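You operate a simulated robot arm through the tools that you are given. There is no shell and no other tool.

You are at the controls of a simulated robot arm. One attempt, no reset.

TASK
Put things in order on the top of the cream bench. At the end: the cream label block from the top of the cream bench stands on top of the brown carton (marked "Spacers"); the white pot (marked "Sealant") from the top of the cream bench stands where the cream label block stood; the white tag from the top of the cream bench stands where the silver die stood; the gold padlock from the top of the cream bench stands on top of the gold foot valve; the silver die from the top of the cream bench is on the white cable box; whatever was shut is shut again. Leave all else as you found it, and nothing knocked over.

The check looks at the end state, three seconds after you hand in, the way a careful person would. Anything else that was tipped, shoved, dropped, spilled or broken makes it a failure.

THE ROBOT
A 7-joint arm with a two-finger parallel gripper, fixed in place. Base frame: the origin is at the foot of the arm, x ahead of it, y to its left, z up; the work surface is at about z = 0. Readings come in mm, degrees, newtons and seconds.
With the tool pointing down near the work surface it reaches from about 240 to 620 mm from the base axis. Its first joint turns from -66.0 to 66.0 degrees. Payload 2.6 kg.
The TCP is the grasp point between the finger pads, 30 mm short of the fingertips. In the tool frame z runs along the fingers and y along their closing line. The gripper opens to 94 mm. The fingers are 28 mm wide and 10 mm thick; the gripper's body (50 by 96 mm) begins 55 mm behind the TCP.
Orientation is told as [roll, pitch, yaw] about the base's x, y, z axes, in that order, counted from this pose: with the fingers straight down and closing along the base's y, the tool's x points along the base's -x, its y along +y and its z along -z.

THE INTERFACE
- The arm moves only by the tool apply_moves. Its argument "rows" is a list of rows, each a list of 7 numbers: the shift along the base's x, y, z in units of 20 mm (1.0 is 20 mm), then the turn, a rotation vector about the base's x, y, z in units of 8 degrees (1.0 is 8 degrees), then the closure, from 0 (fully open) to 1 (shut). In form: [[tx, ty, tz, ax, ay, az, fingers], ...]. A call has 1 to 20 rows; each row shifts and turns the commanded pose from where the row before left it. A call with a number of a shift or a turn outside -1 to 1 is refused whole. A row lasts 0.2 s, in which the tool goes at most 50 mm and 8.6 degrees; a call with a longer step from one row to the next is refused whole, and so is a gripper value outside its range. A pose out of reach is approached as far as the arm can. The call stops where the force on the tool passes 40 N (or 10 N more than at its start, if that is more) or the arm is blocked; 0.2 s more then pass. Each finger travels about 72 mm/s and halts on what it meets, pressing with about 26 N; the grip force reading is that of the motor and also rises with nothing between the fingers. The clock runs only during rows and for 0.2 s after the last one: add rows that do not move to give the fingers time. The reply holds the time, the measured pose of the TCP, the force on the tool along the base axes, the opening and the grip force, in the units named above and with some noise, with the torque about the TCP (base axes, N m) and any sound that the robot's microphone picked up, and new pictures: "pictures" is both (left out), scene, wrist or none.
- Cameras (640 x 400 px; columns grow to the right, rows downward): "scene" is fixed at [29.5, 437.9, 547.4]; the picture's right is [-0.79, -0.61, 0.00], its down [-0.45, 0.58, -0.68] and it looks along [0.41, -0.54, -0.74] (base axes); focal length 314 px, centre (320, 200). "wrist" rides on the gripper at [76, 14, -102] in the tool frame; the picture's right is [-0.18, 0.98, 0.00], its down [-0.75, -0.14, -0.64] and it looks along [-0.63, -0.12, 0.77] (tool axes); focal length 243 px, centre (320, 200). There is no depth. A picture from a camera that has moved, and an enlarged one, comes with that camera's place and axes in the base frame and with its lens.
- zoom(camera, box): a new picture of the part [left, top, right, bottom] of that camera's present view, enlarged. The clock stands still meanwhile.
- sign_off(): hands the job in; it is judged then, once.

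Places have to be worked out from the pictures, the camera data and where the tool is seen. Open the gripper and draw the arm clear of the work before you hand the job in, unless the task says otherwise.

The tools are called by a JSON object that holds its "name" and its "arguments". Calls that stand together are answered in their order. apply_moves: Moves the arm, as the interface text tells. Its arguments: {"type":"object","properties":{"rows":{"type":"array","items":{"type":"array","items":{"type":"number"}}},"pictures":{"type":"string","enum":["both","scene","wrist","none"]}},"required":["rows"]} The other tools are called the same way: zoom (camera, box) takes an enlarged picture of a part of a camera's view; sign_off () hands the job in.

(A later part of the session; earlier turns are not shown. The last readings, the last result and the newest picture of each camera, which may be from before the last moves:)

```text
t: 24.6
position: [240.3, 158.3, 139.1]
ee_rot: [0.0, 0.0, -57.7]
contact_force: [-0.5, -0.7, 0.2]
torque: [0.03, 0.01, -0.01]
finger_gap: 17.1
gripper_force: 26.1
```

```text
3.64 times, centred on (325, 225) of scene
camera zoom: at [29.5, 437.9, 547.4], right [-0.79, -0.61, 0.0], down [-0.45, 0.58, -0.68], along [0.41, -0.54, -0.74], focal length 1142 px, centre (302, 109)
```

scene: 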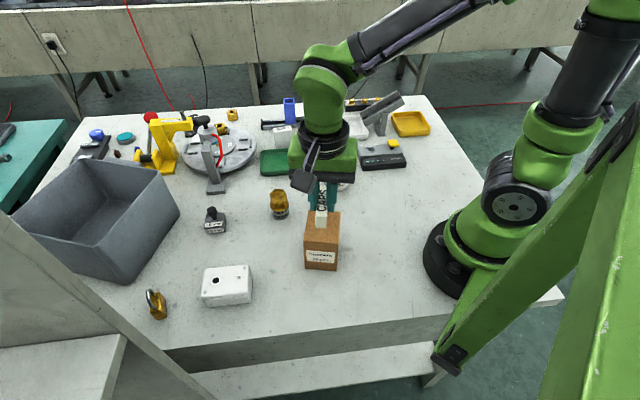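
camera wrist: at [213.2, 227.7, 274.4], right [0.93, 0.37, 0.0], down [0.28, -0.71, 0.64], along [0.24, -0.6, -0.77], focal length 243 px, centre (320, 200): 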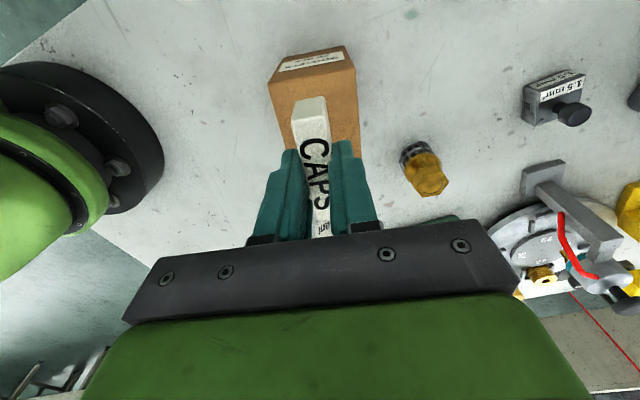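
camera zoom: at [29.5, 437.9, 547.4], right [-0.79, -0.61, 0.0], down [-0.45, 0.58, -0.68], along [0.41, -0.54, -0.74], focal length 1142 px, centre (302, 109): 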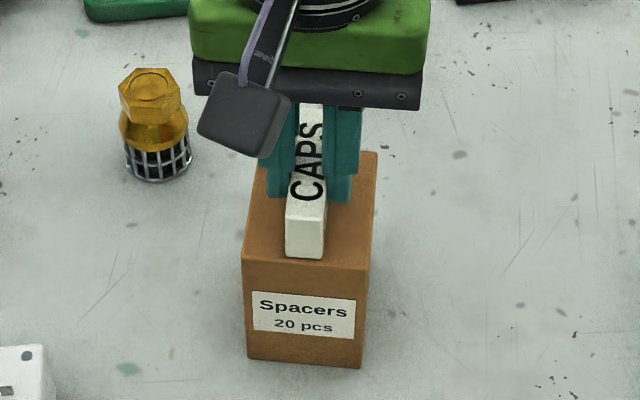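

About 2–3 mm above the carton. Lowering gently in 1 mm steps while watching the force.

{"name": "apply_moves", "arguments": {"rows": [[0, 0, -0.06, 0, 0, 0, 0.95], [0, 0, 0, 0, 0, 0, 0.95]], "pictures": "none"}}

```text
t: 25.2
position: [239.3, 158.3, 137.2]
ee_rot: [0.0, 0.0, -57.7]
contact_force: [0.8, 0.9, -0.2]
torque: [-0.01, -0.01, 0.03]
finger_gap: 17.1
gripper_force: 25.9
```

{"name": "apply_moves", "arguments": {"rows": [[0, 0, -0.05, 0, 0, 0, 0.95], [0, 0, 0, 0, 0, 0, 0.95]], "pictures": "none"}}

```text
t: 25.8
position: [240.0, 159.1, 138.0]
ee_rot: [0.1, 0.0, -57.9]
contact_force: [-4.1, -1.8, 20.9]
torque: [-0.02, 0.21, -0.02]
finger_gap: 16.9
gripper_force: 26.0
```

Contact with the carton (≈21 N). Relieving slightly and opening the fingers slowly.

{"name": "apply_moves", "arguments": {"rows": [[0, 0, 0.03, 0, 0, 0, 0.95], [0, 0, 0, 0, 0, 0, 0.88], [0, 0, 0, 0, 0, 0, 0.8], [0, 0, 0, 0, 0, 0, 0.7], [0, 0, 0, 0, 0, 0, 0.6], [0, 0, 0, 0, 0, 0, 0.6]], "pictures": "both"}}

{"name": "zoom", "arguments": {"camera": "scene", "box": [290, 170, 360, 280]}}

{"name": "zoom", "arguments": {"camera": "wrist", "box": [200, 40, 440, 240]}}

```text
t: 27.2
position: [238.5, 157.4, 137.7]
ee_rot: [0.0, 0.1, -57.8]
contact_force: [0.8, 0.5, -0.2]
torque: [0.0, 0.02, -0.02]
finger_gap: 37.5
gripper_force: 0.1
camera wrist: at [211.5, 229.7, 240.1], right [0.93, 0.37, 0.0], down [0.28, -0.71, 0.64], along [0.24, -0.6, -0.77], focal length 243 px, centre (320, 200)
```

scene: 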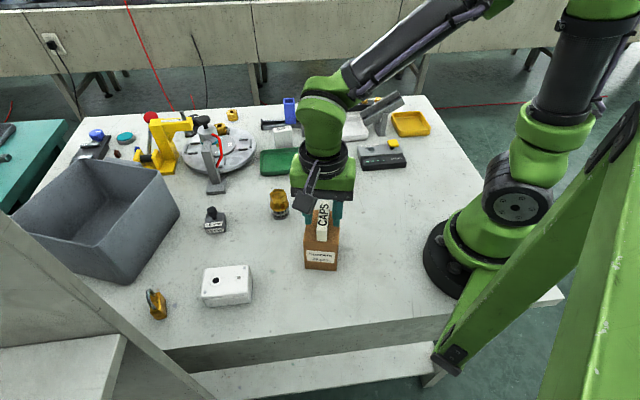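
wrist: 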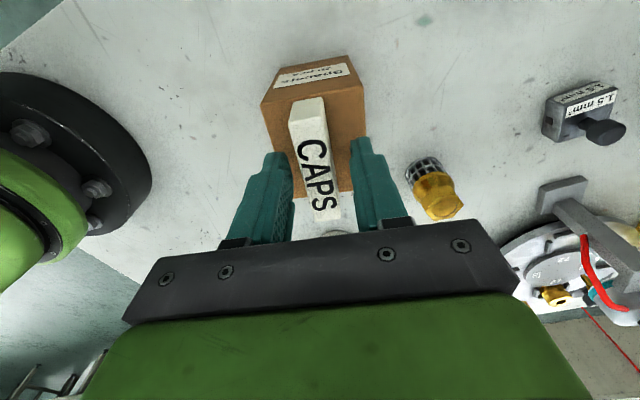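

```text
3.64 times, centred on (325, 225) of scene
camera zoom: at [29.5, 437.9, 547.4], right [-0.79, -0.61, 0.0], down [-0.45, 0.58, -0.68], along [0.41, -0.54, -0.74], focal length 1142 px, centre (302, 109)
```

zoom: 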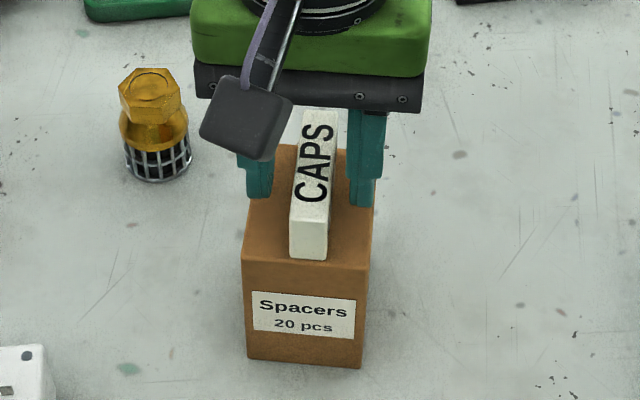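

```text
2.00 times, centred on (320, 140) of wrist
camera zoom: at [211.5, 229.7, 240.1], right [0.93, 0.37, 0.0], down [0.28, -0.71, 0.64], along [0.24, -0.6, -0.77], focal length 485 px, centre (320, 320)
```

zoom: 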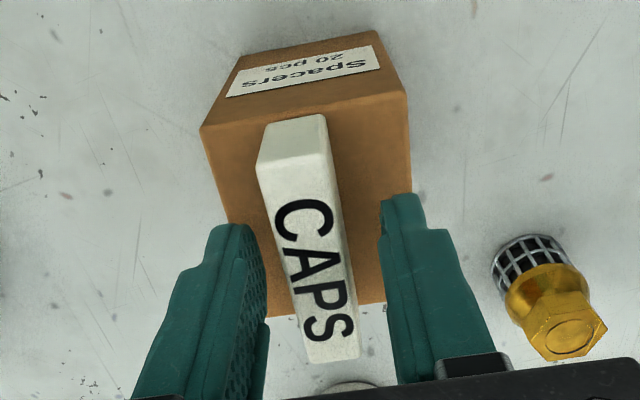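

The CAPS block stands on the carton. Rising straight up, then moving above the pot with fingers opened wide and yaw to -45°.

{"name": "apply_moves", "arguments": {"rows": [[0, 0, 0.5, 0, 0, 0, 0.6], [0, 0, 1, 0, 0, 0, 0.6], [0, 0, 1, 0, 0, 0, 0.6], [0, 0, 1, 0, 0, 0, 0.5], [0, 0, 1, 0, 0, 0, 0.4], [0, 0, 0.5, 0, 0, 0, 0.3], [0.49, -0.92, 0, 0, 0, 0.16, 0.2], [0.49, -0.92, 0, 0, 0, 0.16, 0.1], [0.49, -0.92, 0, 0, 0, 0.16, 0.05], [0.49, -0.92, 0, 0, 0, 0.16, 0.05], [0.49, -0.92, 0, 0, 0, 0.16, 0.05], [0.49, -0.92, 0, 0, 0, 0.16, 0.05], [0.49, -0.92, 0, 0, 0, 0.16, 0.05], [0.49, -0.92, 0, 0, 0, 0.16, 0.05], [0.49, -0.92, 0, 0, 0, 0.16, 0.05], [0.49, -0.92, 0, 0, 0, 0.16, 0.05], [0, 0, 0, 0, 0, 0, 0.05]]}}

{"name": "zoom", "arguments": {"camera": "scene", "box": [290, 120, 370, 280]}}

{"name": "zoom", "arguments": {"camera": "wrist", "box": [200, 0, 440, 200]}}

```text
t: 30.8
position: [338.4, -27.4, 238.5]
ee_rot: [0.0, 0.0, -45.0]
contact_force: [-0.1, 0.9, 0.4]
torque: [0.01, -0.02, -0.01]
finger_gap: 89.5
gripper_force: 0.1
camera wrist: at [294.7, 37.1, 340.6], right [0.82, 0.57, 0.0], down [0.43, -0.63, 0.64], along [0.36, -0.53, -0.77], focal length 243 px, centre (320, 200)
```

scene: 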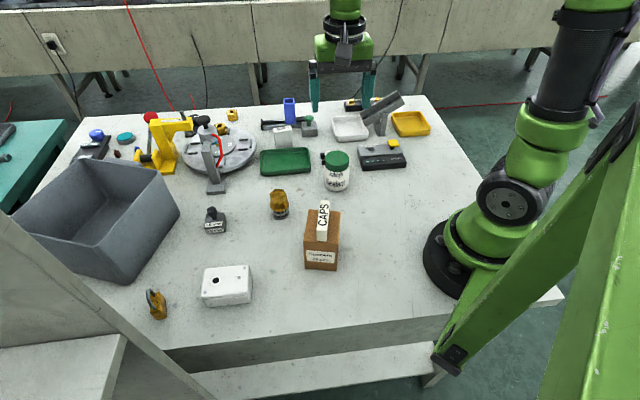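
wrist: 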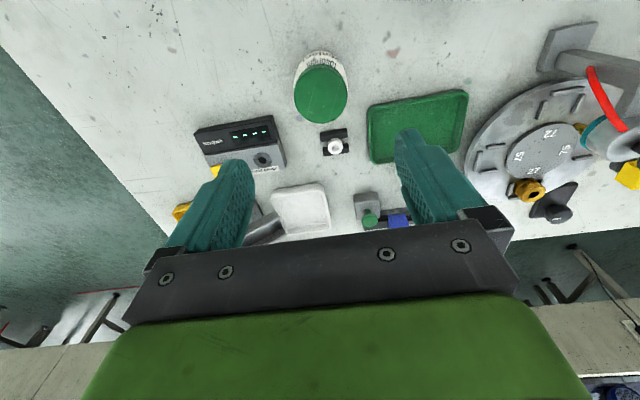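

```text
2.50 times, centred on (330, 200) of scene
camera zoom: at [29.5, 437.9, 547.4], right [-0.79, -0.61, 0.0], down [-0.45, 0.58, -0.68], along [0.41, -0.54, -0.74], focal length 785 px, centre (295, 200)
```

zoom: 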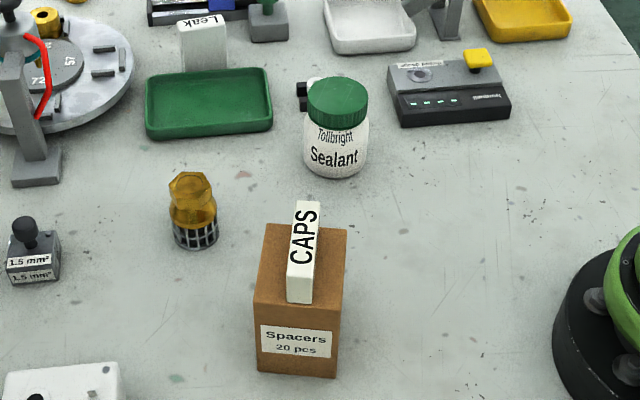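

```text
2.00 times, centred on (320, 100) of wrist
camera zoom: at [294.7, 37.1, 340.6], right [0.82, 0.57, 0.0], down [0.43, -0.63, 0.64], along [0.36, -0.53, -0.77], focal length 485 px, centre (320, 400)
```

zoom: 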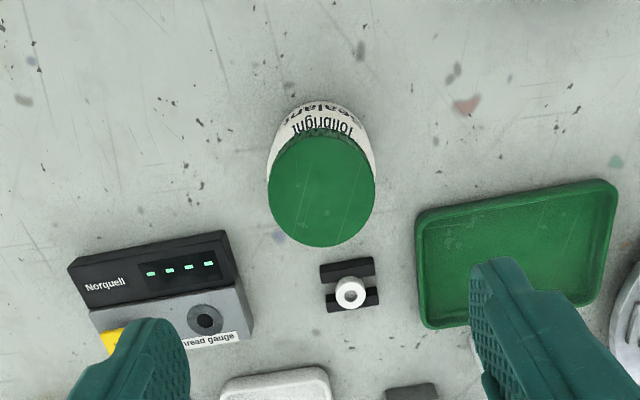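

The CAPS block looks good on the carton. Pot centre triangulates to ≈ (338,-26), directly under the TCP; both fingers will clear tray, clip and gauge. Descending.

{"name": "apply_moves", "arguments": {"rows": [[0, 0.03, -1, 0, 0, 0, 0.05], [0, 0.02, -1, 0, 0, 0, 0.05], [0, 0, -1, 0, 0, 0, 0.05], [0, 0, -1, 0, 0, 0, 0.05], [0, 0, -1, 0, 0, 0, 0.05], [0, 0, -0.5, 0, 0, 0, 0.05], [0, 0, 0, 0, 0, 0, 0.05]]}}

{"name": "zoom", "arguments": {"camera": "scene", "box": [280, 80, 400, 210]}}

{"name": "zoom", "arguments": {"camera": "wrist", "box": [200, 40, 440, 240]}}

```text
t: 32.4
position: [337.1, -25.8, 129.5]
ee_rot: [-0.1, 0.0, -45.0]
contact_force: [0.8, -0.4, 0.0]
torque: [0.05, 0.0, 0.05]
finger_gap: 89.0
gripper_force: 0.0
camera wrist: at [294.4, 38.8, 230.8], right [0.83, 0.56, 0.0], down [0.43, -0.63, 0.64], along [0.36, -0.53, -0.77], focal length 243 px, centre (320, 200)
```

scene: 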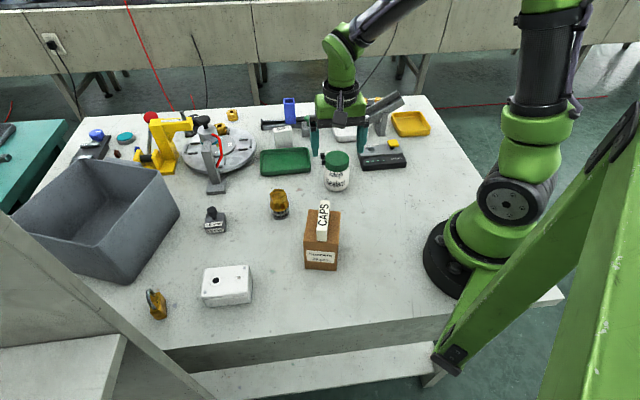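
wrist: 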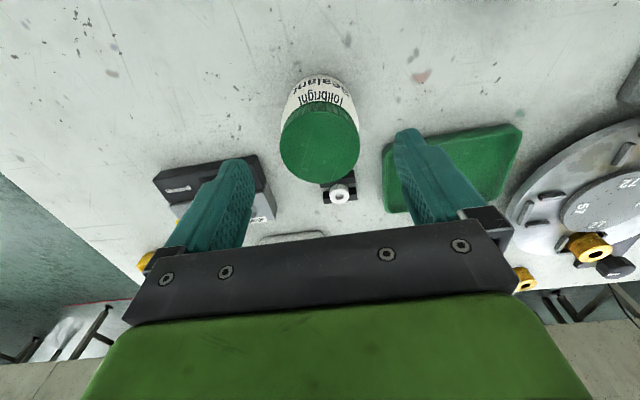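

```text
3.08 times, centred on (340, 145) of scene
camera zoom: at [29.5, 437.9, 547.4], right [-0.79, -0.61, 0.0], down [-0.45, 0.58, -0.68], along [0.41, -0.54, -0.74], focal length 966 px, centre (258, 369)
```

zoom: 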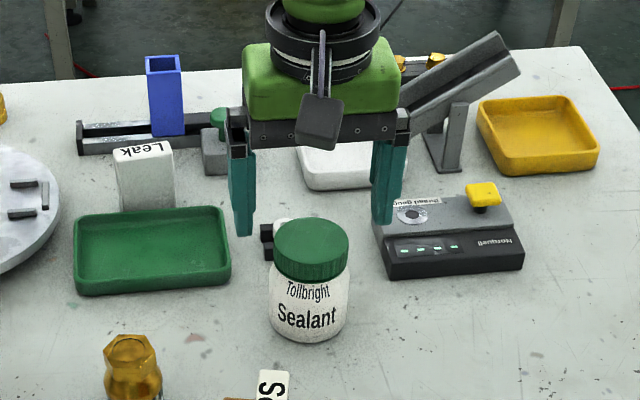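

```text
2.00 times, centred on (320, 140) of wrist
camera zoom: at [294.4, 38.8, 230.8], right [0.83, 0.56, 0.0], down [0.43, -0.63, 0.64], along [0.36, -0.53, -0.77], focal length 485 px, centre (320, 320)
```

zoom: 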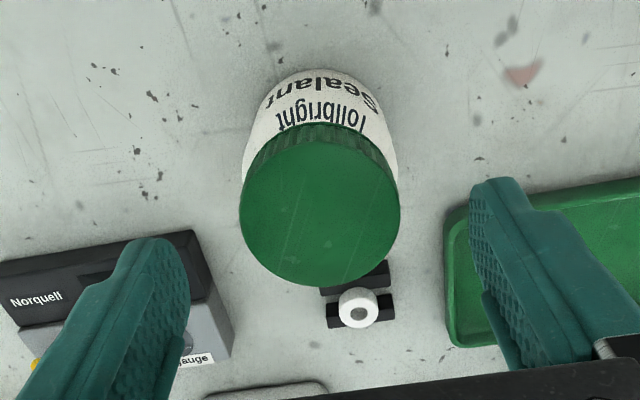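

Centred within about 1 mm. Continuing down to TCP z≈50 around the pot body.

{"name": "apply_moves", "arguments": {"rows": [[0, 0.02, -1, 0, 0, 0, 0.05], [0, 0.02, -1, 0, 0, 0, 0.05], [0, 0, -1, 0, 0, 0, 0.05], [0, 0, -0.8, 0, 0, 0, 0.05], [0, 0, -0.1, 0, 0, 0, 0.05], [0, 0, 0, 0, 0, 0, 0.05]]}}

{"name": "zoom", "arguments": {"camera": "scene", "box": [280, 80, 400, 210]}}

{"name": "zoom", "arguments": {"camera": "wrist", "box": [200, 40, 440, 240]}}

```text
t: 33.8
position: [337.8, -24.7, 50.0]
ee_rot: [0.0, 0.0, -44.9]
contact_force: [0.0, -0.4, 0.0]
torque: [-0.01, -0.04, 0.02]
finger_gap: 89.2
gripper_force: 0.1
camera wrist: at [294.5, 39.7, 152.4], right [0.82, 0.57, 0.0], down [0.43, -0.63, 0.64], along [0.36, -0.53, -0.77], focal length 243 px, centre (320, 200)
```

scene: 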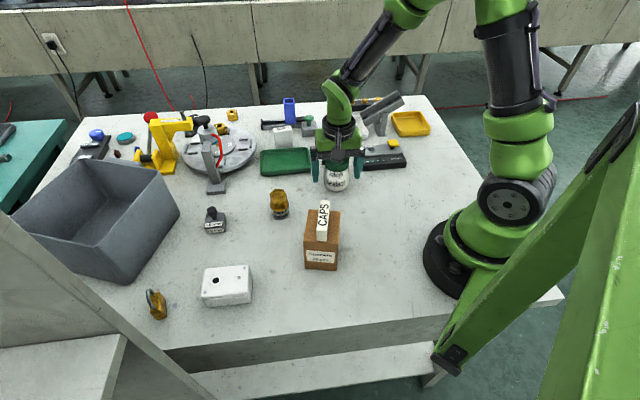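
wrist: 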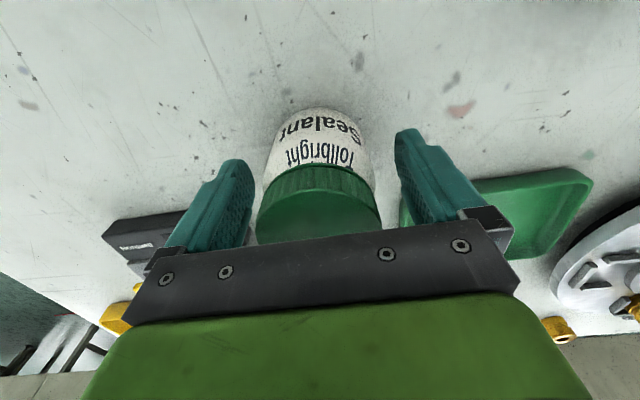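

```text
3.08 times, centred on (340, 145) of scene
camera zoom: at [29.5, 437.9, 547.4], right [-0.79, -0.61, 0.0], down [-0.45, 0.58, -0.68], along [0.41, -0.54, -0.74], focal length 966 px, centre (258, 369)
```

zoom: 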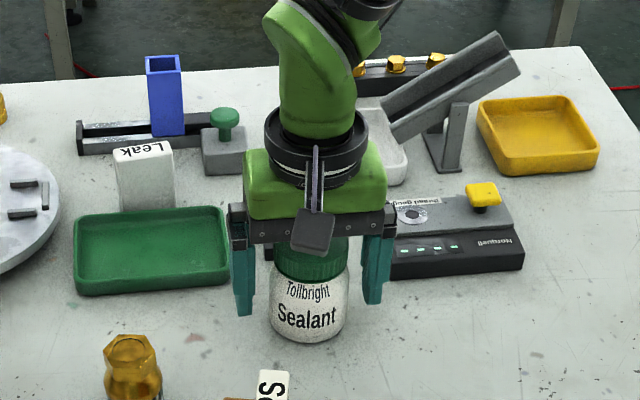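

```text
2.00 times, centred on (320, 140) of wrist
camera zoom: at [294.5, 39.7, 152.4], right [0.82, 0.57, 0.0], down [0.43, -0.63, 0.64], along [0.36, -0.53, -0.77], focal length 485 px, centre (320, 320)
```

zoom: 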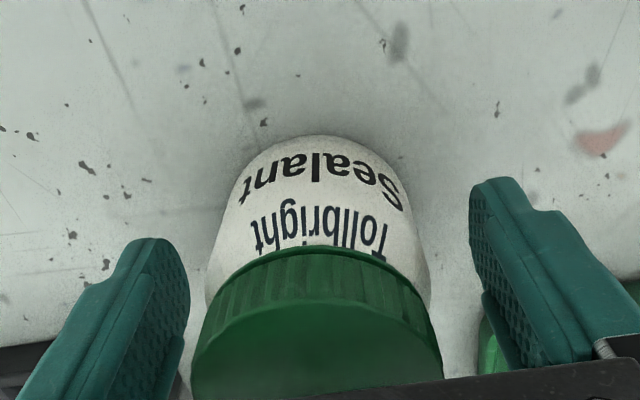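

The pot body is between the fingers. Closing gently.

{"name": "apply_moves", "arguments": {"rows": [[0, 0, 0, 0, 0, 0, 0.15], [0, 0, 0, 0, 0, 0, 0.25], [0, 0, 0, 0, 0, 0, 0.32], [0, 0, 0, 0, 0, 0, 0.4], [0, 0, 0, 0, 0, 0, 0.5], [0, 0, 0, 0, 0, 0, 0.6], [0, 0, 0, 0, 0, 0, 0.6]], "pictures": "scene"}}

```text
t: 35.4
position: [336.7, -24.8, 50.8]
ee_rot: [0.0, 0.0, -45.0]
contact_force: [1.0, -0.6, -0.7]
torque: [-0.01, -0.02, 0.0]
finger_gap: 64.5
gripper_force: 25.7
```

scene: 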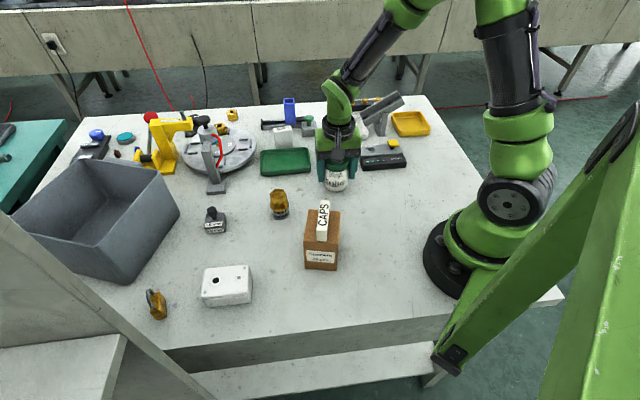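

Gripped at 64.5 mm, no side load. Lifting in small steps.

{"name": "apply_moves", "arguments": {"rows": [[0, 0, 0.1, 0, 0, 0, 0.6], [0, 0, 0.2, 0, 0, 0, 0.6], [0, 0, 0.3, 0, 0, 0, 0.6], [0, 0, 0.4, 0, 0, 0, 0.6], [0, 0, 0, 0, 0, 0, 0.6]], "pictures": "none"}}

{"name": "zoom", "arguments": {"camera": "scene", "box": [280, 80, 400, 210]}}

```text
t: 36.6
position: [337.1, -24.2, 69.5]
ee_rot: [0.0, 0.1, -45.0]
contact_force: [0.2, -0.3, -1.8]
torque: [0.0, -0.04, -0.03]
finger_gap: 64.1
gripper_force: 25.5
```

```text
3.08 times, centred on (340, 145) of scene
camera zoom: at [29.5, 437.9, 547.4], right [-0.79, -0.61, 0.0], down [-0.45, 0.58, -0.68], along [0.41, -0.54, -0.74], focal length 966 px, centre (258, 369)
```

zoom: 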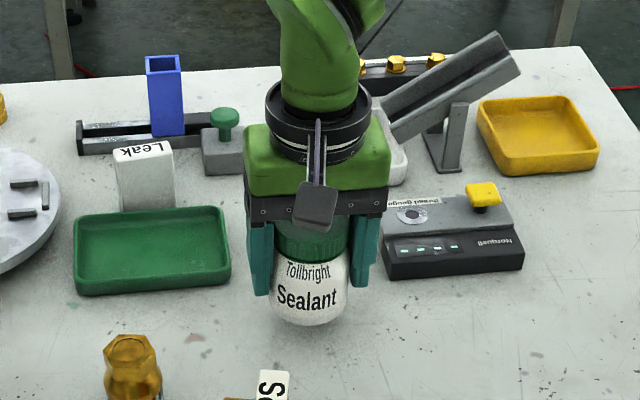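

Pot lifted (≈0.2 kg) and level. Raising to clear the gauge, carrying it to the label block's old spot (169.5,-226.5).

{"name": "apply_moves", "arguments": {"rows": [[0, 0, 0.8, 0, 0, 0, 0.6], [0, 0, 1, 0, 0, 0, 0.6], [0, 0, 1, 0, 0, 0, 0.6], [0, 0, 1, 0, 0, 0, 0.6], [0, 0, 0.5, 0, 0, 0, 0.6], [-0.7, -0.842, 0, 0, 0, 0, 0.6], [-0.7, -0.842, 0, 0, 0, 0, 0.6], [-0.7, -0.842, 0, 0, 0, 0, 0.6], [-0.7, -0.842, 0, 0, 0, 0, 0.6], [-0.7, -0.842, 0, 0, 0, 0, 0.6], [-0.7, -0.842, 0, 0, 0, 0, 0.6], [-0.7, -0.842, 0, 0, 0, 0, 0.6], [-0.7, -0.842, 0, 0, 0, 0, 0.6], [-0.7, -0.842, 0, 0, 0, 0, 0.6], [-0.7, -0.842, 0, 0, 0, 0, 0.6], [-0.7, -0.842, 0, 0, 0, 0, 0.6], [-0.7, -0.842, 0, 0, 0, 0, 0.6], [0, 0, 0, 0, 0, 0, 0.6]]}}

```text
t: 40.4
position: [168.3, -225.6, 156.8]
ee_rot: [0.0, 0.1, -44.9]
contact_force: [-0.3, -0.7, -1.6]
torque: [0.01, 0.04, 0.02]
finger_gap: 64.2
gripper_force: 26.0
camera wrist: at [125.8, -162.1, 258.3], right [0.82, 0.57, 0.0], down [0.43, -0.63, 0.64], along [0.36, -0.53, -0.77], focal length 243 px, centre (320, 200)
```

scene: 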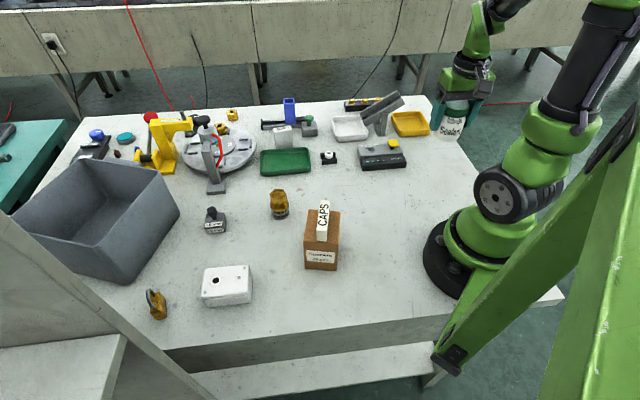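
wrist: 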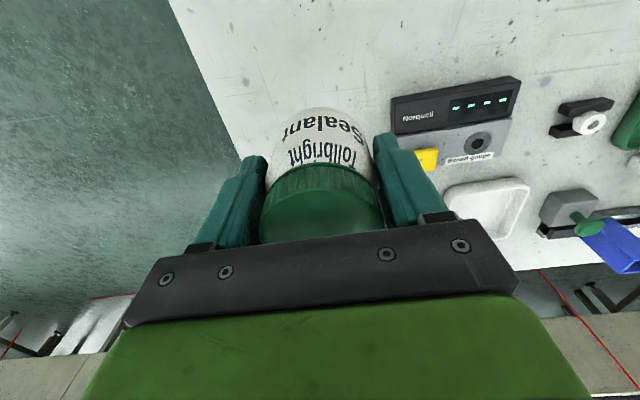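

Over the target; device corner is ~27 mm clear of the nearest finger. Lowering.

{"name": "apply_moves", "arguments": {"rows": [[0.03, -0.03, -1, 0, 0, 0, 0.6], [0.02, -0.02, -1, 0, 0, 0, 0.6], [0, 0, -1, 0, 0, 0, 0.6], [0, 0, -1, 0, 0, 0, 0.6], [0, 0, -0.8, 0, 0, 0, 0.6], [0, 0, -0.3, 0, 0, 0, 0.6], [0, 0, 0, 0, 0, 0, 0.6]], "pictures": "none"}}

{"name": "zoom", "arguments": {"camera": "scene", "box": [390, 100, 490, 210]}}

```text
t: 42.0
position: [171.2, -226.7, 54.6]
ee_rot: [0.0, 0.0, -45.0]
contact_force: [-0.3, 0.3, -0.9]
torque: [0.03, -0.01, -0.02]
finger_gap: 64.0
gripper_force: 25.7
```

```text
3.64 times, centred on (440, 155) of scene
camera zoom: at [29.5, 437.9, 547.4], right [-0.79, -0.61, 0.0], down [-0.45, 0.58, -0.68], along [0.41, -0.54, -0.74], focal length 1142 px, centre (-116, 364)
```

zoom: 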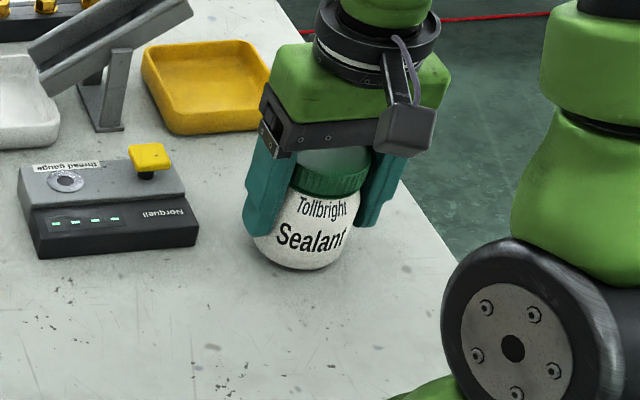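

About 4 mm above the bench. Lowering gently.

{"name": "apply_moves", "arguments": {"rows": [[-0.03, 0, -0.15, 0, 0, 0, 0.6], [0, 0, 0, 0, 0, 0, 0.6]], "pictures": "none"}}

```text
t: 42.6
position: [170.5, -227.3, 50.7]
ee_rot: [0.0, 0.0, -45.0]
contact_force: [0.5, 1.2, -1.4]
torque: [0.03, 0.01, 0.0]
finger_gap: 64.1
gripper_force: 25.8
```

{"name": "apply_moves", "arguments": {"rows": [[0, 0, -0.05, 0, 0, 0, 0.6], [0, 0, 0, 0, 0, 0, 0.6]], "pictures": "none"}}

```text
t: 43.2
position: [169.1, -226.6, 49.9]
ee_rot: [0.0, -0.1, -45.0]
contact_force: [-5.2, 4.5, 20.4]
torque: [0.13, 0.19, -0.02]
finger_gap: 64.2
gripper_force: 26.0
```

The pot touches the bench (≈20 N). Relieving 0.6 mm and opening to ~80 mm.

{"name": "apply_moves", "arguments": {"rows": [[0, 0, 0.03, 0, 0, 0, 0.55], [0, 0, 0, 0, 0, 0, 0.3], [0, 0, 0, 0, 0, 0, 0.25], [0, 0, 0, 0, 0, 0, 0.2], [0, 0, 0, 0, 0, 0, 0.15], [0, 0, 0, 0, 0, 0, 0.12], [0, 0, 0, 0, 0, 0, 0.12]], "pictures": "both"}}

{"name": "zoom", "arguments": {"camera": "scene", "box": [390, 100, 490, 210]}}

```text
t: 44.8
position: [168.3, -225.8, 50.0]
ee_rot: [0.0, 0.0, -45.0]
contact_force: [-0.3, 0.3, -0.2]
torque: [-0.02, -0.02, 0.0]
finger_gap: 82.6
gripper_force: 0.0
camera wrist: at [126.8, -163.1, 152.5], right [0.82, 0.57, 0.0], down [0.43, -0.63, 0.64], along [0.36, -0.53, -0.77], focal length 243 px, centre (320, 200)
```

scene: 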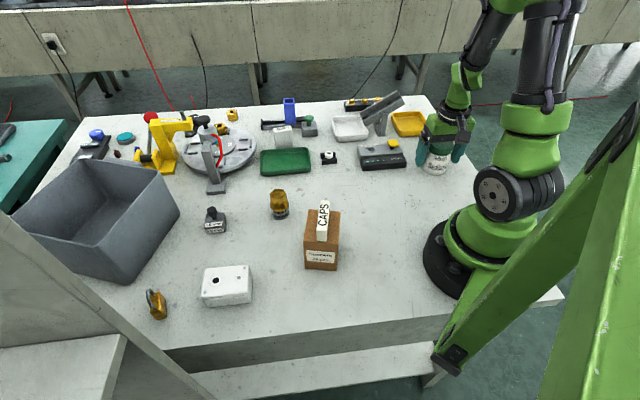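
wrist: 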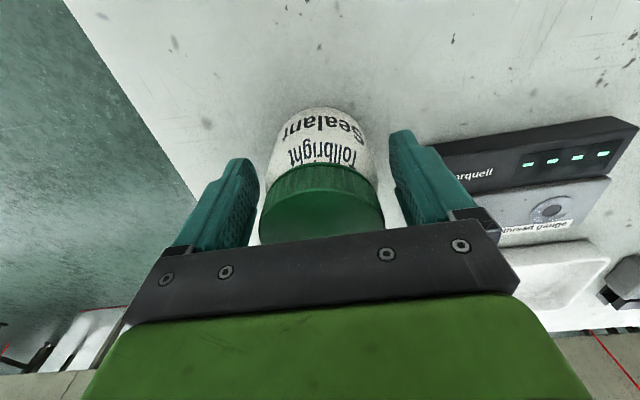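

```text
3.64 times, centred on (440, 155) of scene
camera zoom: at [29.5, 437.9, 547.4], right [-0.79, -0.61, 0.0], down [-0.45, 0.58, -0.68], along [0.41, -0.54, -0.74], focal length 1142 px, centre (-116, 364)
```

zoom: 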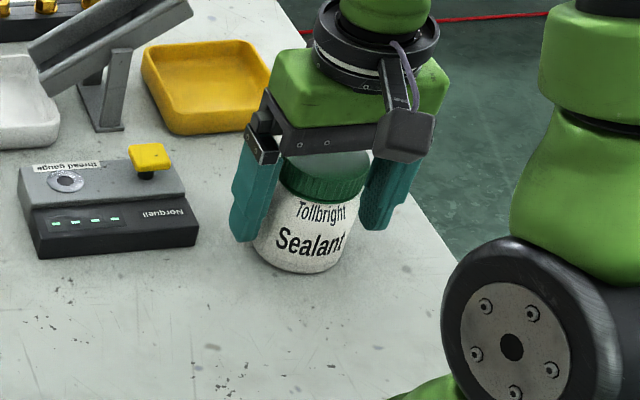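

Pot stands upright on the label block's former spot. Rising straight up and heading back around toward the die.

{"name": "apply_moves", "arguments": {"rows": [[0, 0, 0.5, 0, 0, 0, 0.12], [0, 0, 1, 0, 0, 0, 0.12], [0, 0, 1, 0, 0, 0, 0.12], [0, 0, 1, 0, 0, 0, 0.12], [0, 0, 1, 0, 0, 0, 0.12], [0, 0, 1, 0, 0, 0, 0.12], [0, 0, 1, 0, 0, 0, 0.12], [0, 0, 1, 0, 0, 0, 0.12], [0.7, 0.98, 0, 0, 0, 0, 0.12], [0.7, 0.98, 0, 0, 0, 0, 0.12], [0.7, 0.98, 0, 0, 0, 0, 0.12], [0.7, 0.98, 0, 0, 0, 0, 0.12], [0.7, 0.98, 0, 0, 0, 0, 0.12], [0.7, 0.98, 0, 0, 0, 0, 0.12], [0.7, 0.98, 0, 0, 0, 0, 0.12], [0.7, 0.98, 0, 0, 0, 0, 0.12], [0.7, 0.98, 0, 0, 0, 0, 0.12], [0.7, 0.98, 0, 0, 0, 0, 0.12]]}}

{"name": "zoom", "arguments": {"camera": "scene", "box": [390, 120, 490, 200]}}

```text
t: 48.6
position: [308.5, -30.4, 200.9]
ee_rot: [0.0, 0.0, -44.9]
contact_force: [0.6, -0.5, -0.5]
torque: [0.02, 0.02, -0.02]
finger_gap: 82.7
gripper_force: 0.2
camera wrist: at [266.0, 33.5, 303.2], right [0.83, 0.56, 0.0], down [0.43, -0.63, 0.64], along [0.36, -0.53, -0.77], focal length 243 px, centre (320, 200)
```

scene: 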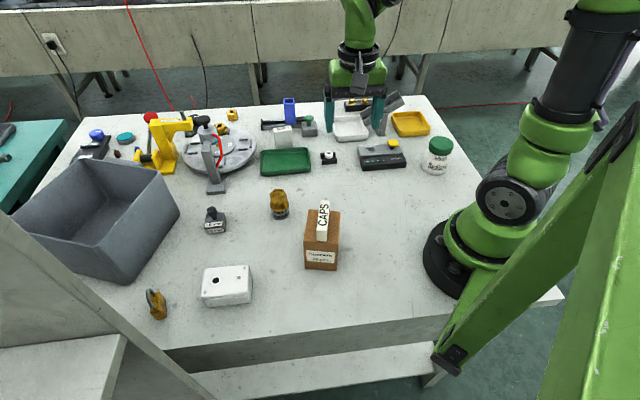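
wrist: 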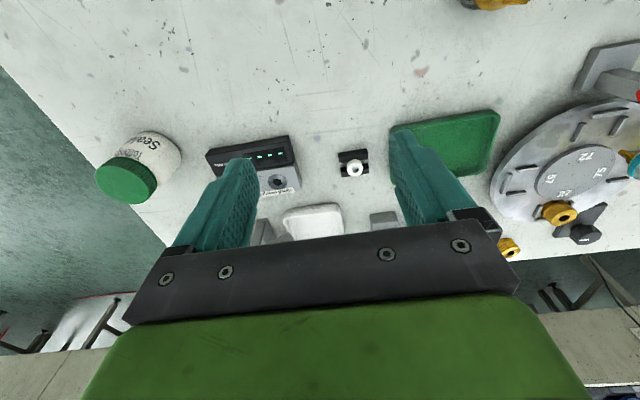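

```text
5.00 times, centred on (440, 160) of scene
camera zoom: at [29.5, 437.9, 547.4], right [-0.79, -0.61, 0.0], down [-0.45, 0.58, -0.68], along [0.41, -0.54, -0.74], focal length 1570 px, centre (-280, 400)
```

zoom: 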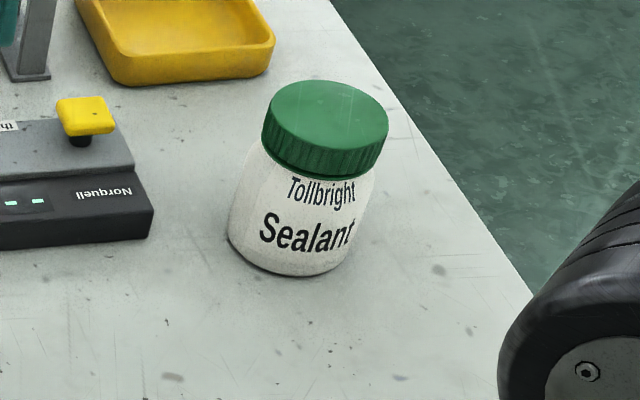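

Pot placement is good. Now moving above the die at ≈ (467.5,241).

{"name": "apply_moves", "arguments": {"rows": [[0.568, 0.969, 0, 0, 0, 0, 0.2], [0.568, 0.969, 0, 0, 0, 0, 0.25], [0.568, 0.969, 0, 0, 0, 0, 0.3], [0.568, 0.969, 0, 0, 0, 0, 0.3], [0.568, 0.969, 0, 0, 0, 0, 0.3], [0.568, 0.969, 0, 0, 0, 0, 0.3], [0.568, 0.969, 0, 0, 0, 0, 0.3], [0.568, 0.969, 0, 0, 0, 0, 0.3], [0.568, 0.969, 0, 0, 0, 0, 0.3], [0.568, 0.969, 0, 0, 0, 0, 0.3], [0.568, 0.969, 0, 0, 0, 0, 0.3], [0.568, 0.969, 0, 0, 0, 0, 0.3], [0.568, 0.969, 0, 0, 0, 0, 0.3], [0.568, 0.969, 0, 0, 0, 0, 0.3], [0, 0, 0, 0, 0, 0, 0.3]]}}

{"name": "zoom", "arguments": {"camera": "wrist", "box": [240, 40, 400, 160]}}

```text
t: 51.8
position: [468.8, 241.1, 200.1]
ee_rot: [0.1, 0.0, -45.0]
contact_force: [0.2, -0.3, -0.5]
torque: [0.02, 0.03, -0.01]
finger_gap: 65.8
gripper_force: 0.1
camera wrist: at [426.8, 305.0, 303.4], right [0.82, 0.57, 0.0], down [0.43, -0.63, 0.64], along [0.36, -0.53, -0.77], focal length 243 px, centre (320, 200)
```

scene: 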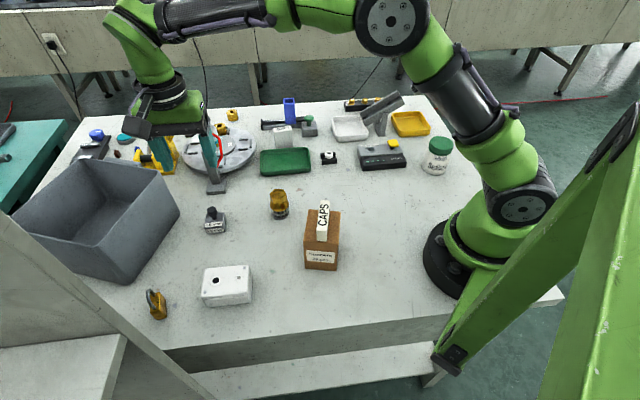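
wrist: 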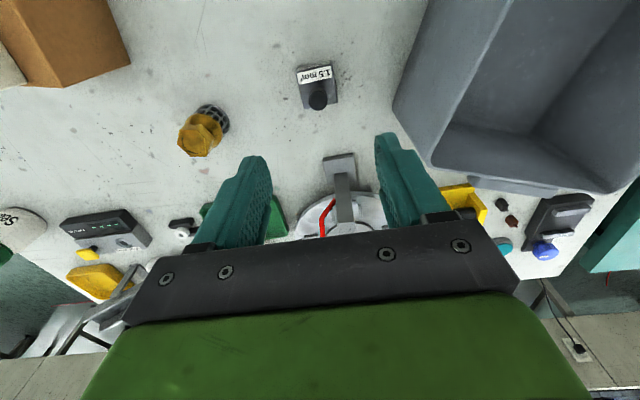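

```text
3.33 times, centred on (320, 100) of wrist
camera zoom: at [426.8, 305.0, 303.4], right [0.82, 0.57, 0.0], down [0.43, -0.63, 0.64], along [0.36, -0.53, -0.77], focal length 809 px, centre (320, 533)
```

zoom: 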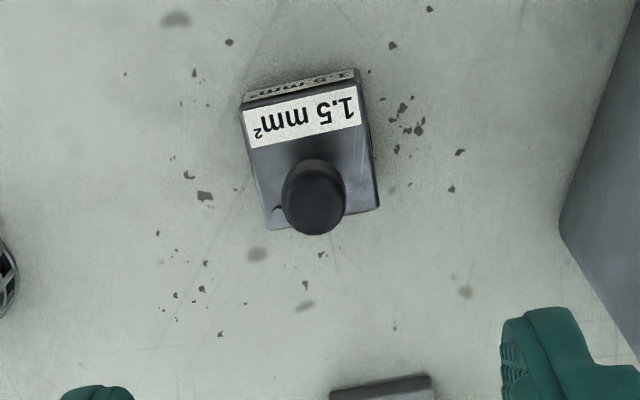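

Die centre triangulates to (467.7,241) with faces at 45°, matching the gripper. Bin corner (558,270) is clear. Descending to grip the body.

{"name": "apply_moves", "arguments": {"rows": [[-0.03, 0, -1, 0, 0, 0, 0.3], [-0.02, 0, -1, 0, 0, 0, 0.3], [0, 0, -1, 0, 0, 0, 0.3], [0, 0, -1, 0, 0, 0, 0.3], [0, 0, -1, 0, 0, 0, 0.3], [0, 0, -1, 0, 0, 0, 0.3], [0, 0, -1, 0, 0, 0, 0.3], [0, 0, -0.75, 0, 0, 0, 0.3], [0, 0, 0, 0, 0, 0, 0.3]]}}

{"name": "zoom", "arguments": {"camera": "scene", "box": [170, 150, 260, 250]}}

{"name": "zoom", "arguments": {"camera": "wrist", "box": [200, 60, 440, 240]}}

```text
t: 53.8
position: [468.0, 243.1, 45.3]
ee_rot: [0.0, 0.1, -45.0]
contact_force: [-0.8, 0.2, -0.6]
torque: [0.01, -0.01, -0.03]
finger_gap: 65.8
gripper_force: 0.0
camera wrist: at [425.4, 305.2, 147.8], right [0.83, 0.56, 0.0], down [0.43, -0.63, 0.64], along [0.36, -0.53, -0.77], focal length 243 px, centre (320, 200)
```

scene: 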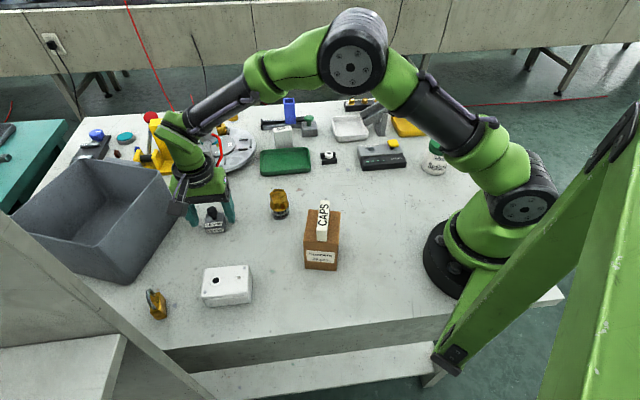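
wrist: 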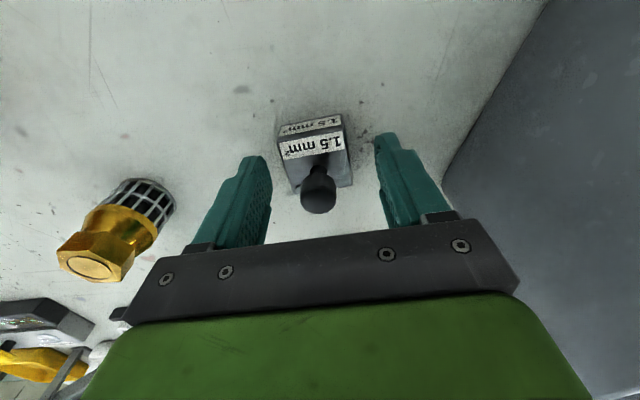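

```text
4.00 times, centred on (215, 200) of scene
camera zoom: at [29.5, 437.9, 547.4], right [-0.79, -0.61, 0.0], down [-0.45, 0.58, -0.68], along [0.41, -0.54, -0.74], focal length 1256 px, centre (740, 200)
```

zoom: 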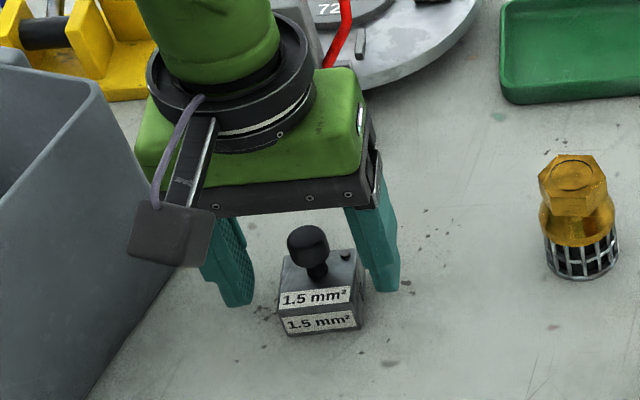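

```text
2.22 times, centred on (320, 150) of wrist
camera zoom: at [425.4, 305.2, 147.8], right [0.83, 0.56, 0.0], down [0.43, -0.63, 0.64], along [0.36, -0.53, -0.77], focal length 539 px, centre (320, 311)
```

zoom: 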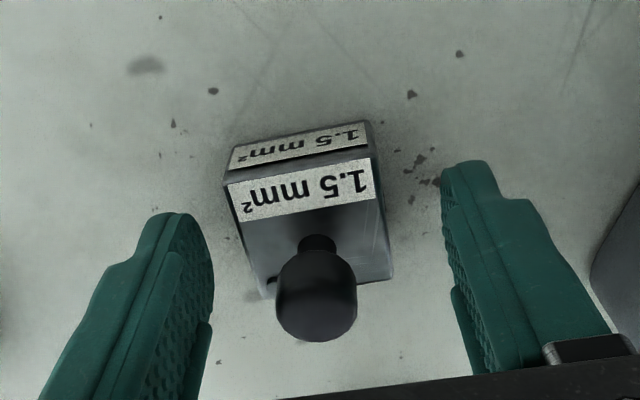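

Die is between the fingers with clear space around. Lowering 2 mm and closing.

{"name": "apply_moves", "arguments": {"rows": [[0, 0, -0.1, 0, 0, 0, 0.3], [0, 0, 0, 0, 0, 0, 0.4], [0, 0, 0, 0, 0, 0, 0.5], [0, 0, 0, 0, 0, 0, 0.6], [0, 0, 0, 0, 0, 0, 0.7], [0, 0, 0, 0, 0, 0, 0.8], [0, 0, 0, 0, 0, 0, 0.8]], "pictures": "none"}}

{"name": "zoom", "arguments": {"camera": "scene", "box": [170, 150, 260, 250]}}

```text
t: 55.4
position: [467.5, 239.8, 42.3]
ee_rot: [0.0, 0.0, -44.9]
contact_force: [-0.7, 0.0, -0.3]
torque: [0.02, 0.02, -0.02]
finger_gap: 39.4
gripper_force: 26.1
```

```text
4.00 times, centred on (215, 200) of scene
camera zoom: at [29.5, 437.9, 547.4], right [-0.79, -0.61, 0.0], down [-0.45, 0.58, -0.68], along [0.41, -0.54, -0.74], focal length 1256 px, centre (740, 200)
```

zoom: 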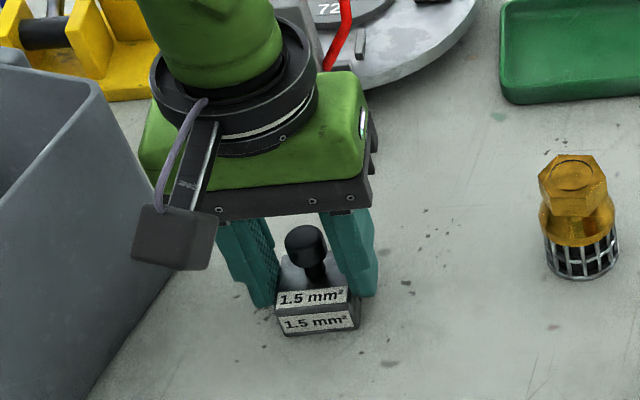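

Gripped at 39 mm, no odd load. Lifting in small steps.

{"name": "apply_moves", "arguments": {"rows": [[0, 0, 0.1, 0, 0, 0, 0.8], [0, 0, 0.2, 0, 0, 0, 0.8], [0, 0, 0.3, 0, 0, 0, 0.8], [0, 0, 0.4, 0, 0, 0, 0.8], [0, 0, 0, 0, 0, 0, 0.8]], "pictures": "none"}}

{"name": "zoom", "arguments": {"camera": "scene", "box": [170, 150, 260, 250]}}

```text
t: 56.6
position: [469.2, 240.0, 63.7]
ee_rot: [0.0, 0.0, -45.0]
contact_force: [0.2, -0.5, -2.8]
torque: [-0.03, 0.02, -0.02]
finger_gap: 39.3
gripper_force: 26.1
```

```text
4.00 times, centred on (215, 200) of scene
camera zoom: at [29.5, 437.9, 547.4], right [-0.79, -0.61, 0.0], down [-0.45, 0.58, -0.68], along [0.41, -0.54, -0.74], focal length 1256 px, centre (740, 200)
```

zoom: 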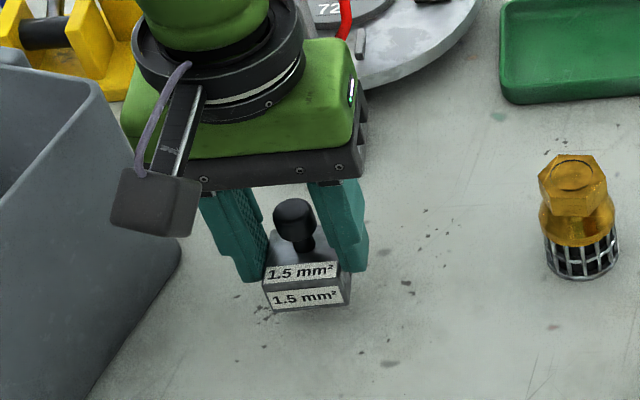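

Die is held level. Raising and moving over the cable box to inspect its lid.

{"name": "apply_moves", "arguments": {"rows": [[0, 0, 0.8, 0, 0, 0, 0.8], [0, 0, 1, 0, 0, 0, 0.8], [0, 0, 1, 0, 0, 0, 0.8], [0, 0, 1, 0, 0, 0, 0.8], [0, 0, 1, 0, 0, 0, 0.8], [0, 0, 1, 0, 0, 0, 0.8], [-0.9, 0.68, 0, 0, 0, 0, 0.8], [-0.9, 0.68, 0, 0, 0, 0, 0.8], [-0.9, 0.68, 0, 0, 0, 0, 0.8], [-0.9, 0.68, 0, 0, 0, 0, 0.8], [-0.9, 0.68, 0, 0, 0, 0, 0.8], [-0.9, 0.68, 0, 0, 0, 0, 0.8], [-0.9, 0.68, 0, 0, 0, 0, 0.8], [0, 0, 0, 0, 0, 0, 0.8]]}}

{"name": "zoom", "arguments": {"camera": "wrist", "box": [240, 0, 400, 120]}}

{"name": "zoom", "arguments": {"camera": "scene", "box": [160, 180, 280, 310]}}

```text
t: 59.6
position: [342.7, 336.1, 179.0]
ee_rot: [0.1, 0.0, -45.0]
contact_force: [-0.2, 0.1, -2.3]
torque: [0.01, -0.01, -0.02]
finger_gap: 39.5
gripper_force: 25.9
camera wrist: at [299.4, 401.0, 281.2], right [0.82, 0.57, 0.0], down [0.43, -0.63, 0.64], along [0.36, -0.53, -0.77], focal length 243 px, centre (320, 200)
```

scene: 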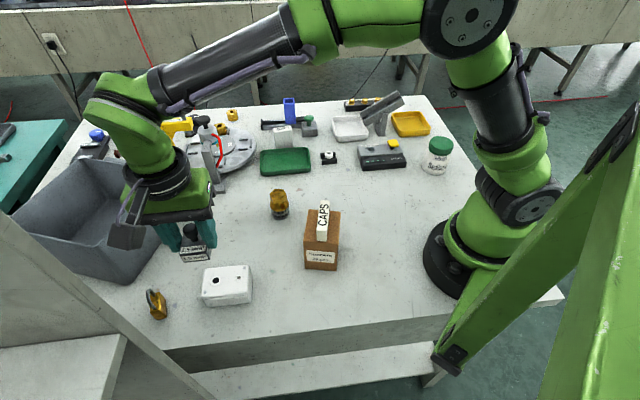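
wrist: 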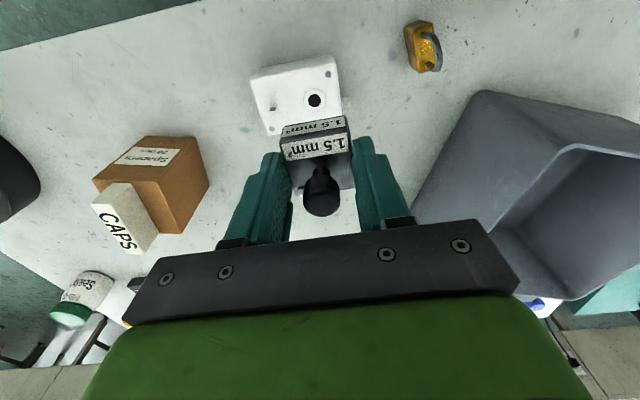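

```text
3.33 times, centred on (320, 60) of wrist
camera zoom: at [299.4, 401.0, 281.2], right [0.82, 0.57, 0.0], down [0.43, -0.63, 0.64], along [0.36, -0.53, -0.77], focal length 809 px, centre (320, 667)
```

zoom: 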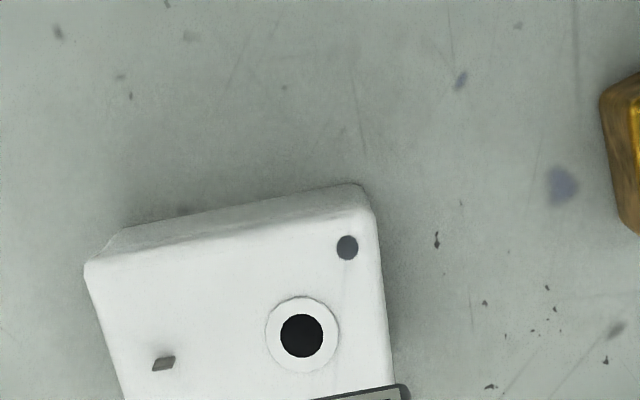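

```text
3.08 times, centred on (220, 245) of scene
camera zoom: at [29.5, 437.9, 547.4], right [-0.79, -0.61, 0.0], down [-0.45, 0.58, -0.68], along [0.41, -0.54, -0.74], focal length 966 px, centre (628, 62)
```

zoom: 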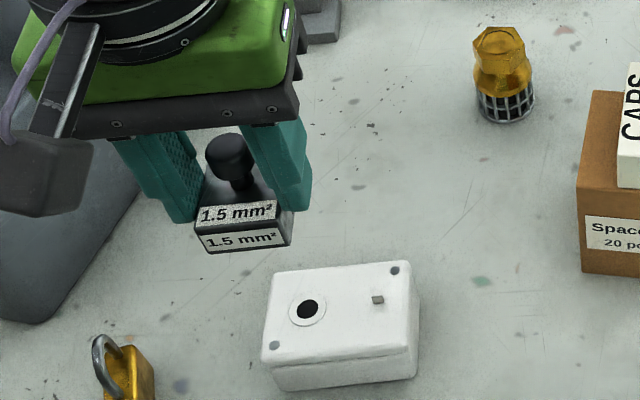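

The ring/hole on the lid looks like the flattest stable place, centre ≈ (339.5,336), lid z≈40. Lowering the die over it.

{"name": "apply_moves", "arguments": {"rows": [[-0.1, 0, -1, 0, 0, 0, 0.8], [0, 0, -1, 0, 0, 0, 0.8], [0, 0, -1, 0, 0, 0, 0.8], [0, 0, -0.9, 0, 0, 0, 0.8], [0, 0, -0.4, 0, 0, 0, 0.8], [0, 0, 0, 0, 0, 0, 0.8]]}}

{"name": "zoom", "arguments": {"camera": "scene", "box": [160, 200, 280, 320]}}

{"name": "zoom", "arguments": {"camera": "wrist", "box": [220, 40, 420, 200]}}

```text
t: 61.0
position: [340.1, 335.8, 93.6]
ee_rot: [-0.1, -0.1, -45.0]
contact_force: [-0.2, 1.2, -2.9]
torque: [-0.03, -0.02, -0.02]
finger_gap: 39.9
gripper_force: 26.3
camera wrist: at [296.9, 399.5, 195.6], right [0.82, 0.57, 0.0], down [0.43, -0.63, 0.64], along [0.36, -0.53, -0.77], focal length 243 px, centre (320, 200)
```

scene: 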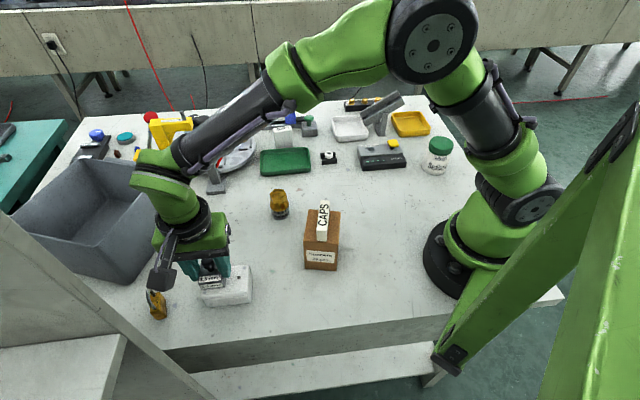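
wrist: 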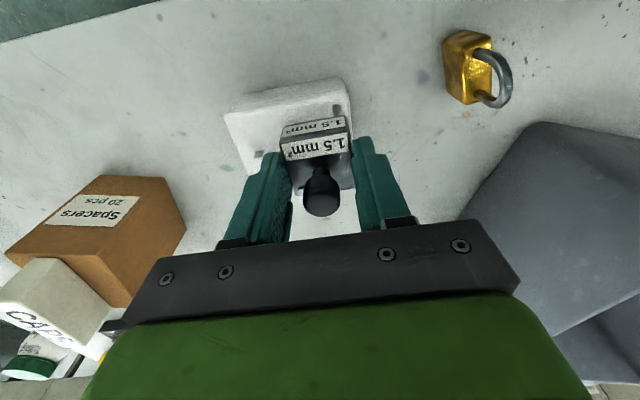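

```text
3.33 times, centred on (220, 260) of scene
camera zoom: at [29.5, 437.9, 547.4], right [-0.79, -0.61, 0.0], down [-0.45, 0.58, -0.68], along [0.41, -0.54, -0.74], focal length 1047 px, centre (653, 0)
```

zoom: 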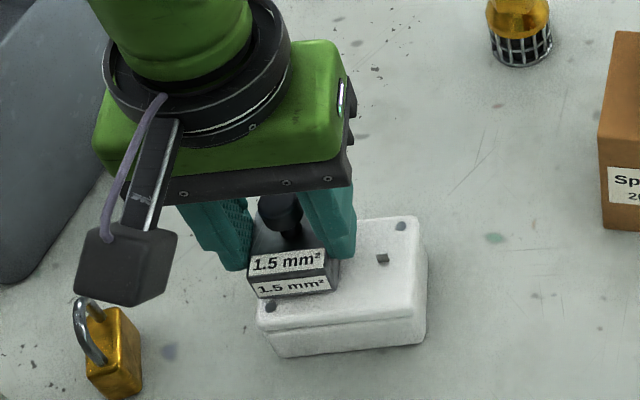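

```text
2.50 times, centred on (320, 120) of wrist
camera zoom: at [296.9, 399.5, 195.6], right [0.82, 0.57, 0.0], down [0.43, -0.63, 0.64], along [0.36, -0.53, -0.77], focal length 606 px, centre (320, 400)
```

zoom: 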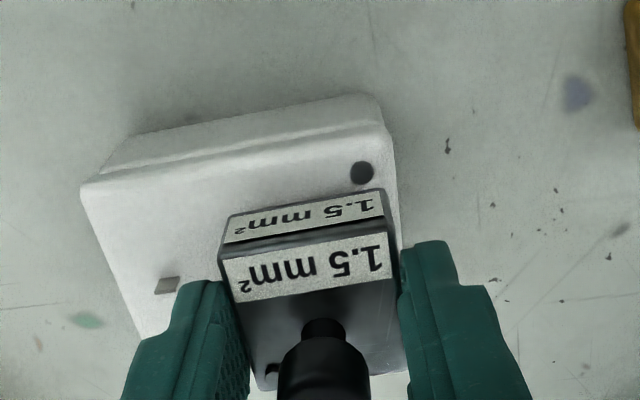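

Nearly there (~10 mm above lid). Nudging 2 mm toward the box centre and lowering in small steps.

{"name": "apply_moves", "arguments": {"rows": [[-0.07, -0.07, -0.2, 0, 0, 0, 0.8], [0, 0, -0.12, 0, 0, 0, 0.8], [0, 0, 0, 0, 0, 0, 0.8]], "pictures": "none"}}

```text
t: 61.8
position: [337.7, 334.9, 88.9]
ee_rot: [0.1, 0.0, -44.9]
contact_force: [-2.4, -3.8, 12.4]
torque: [-0.27, 0.25, 0.02]
finger_gap: 39.7
gripper_force: 26.0
```

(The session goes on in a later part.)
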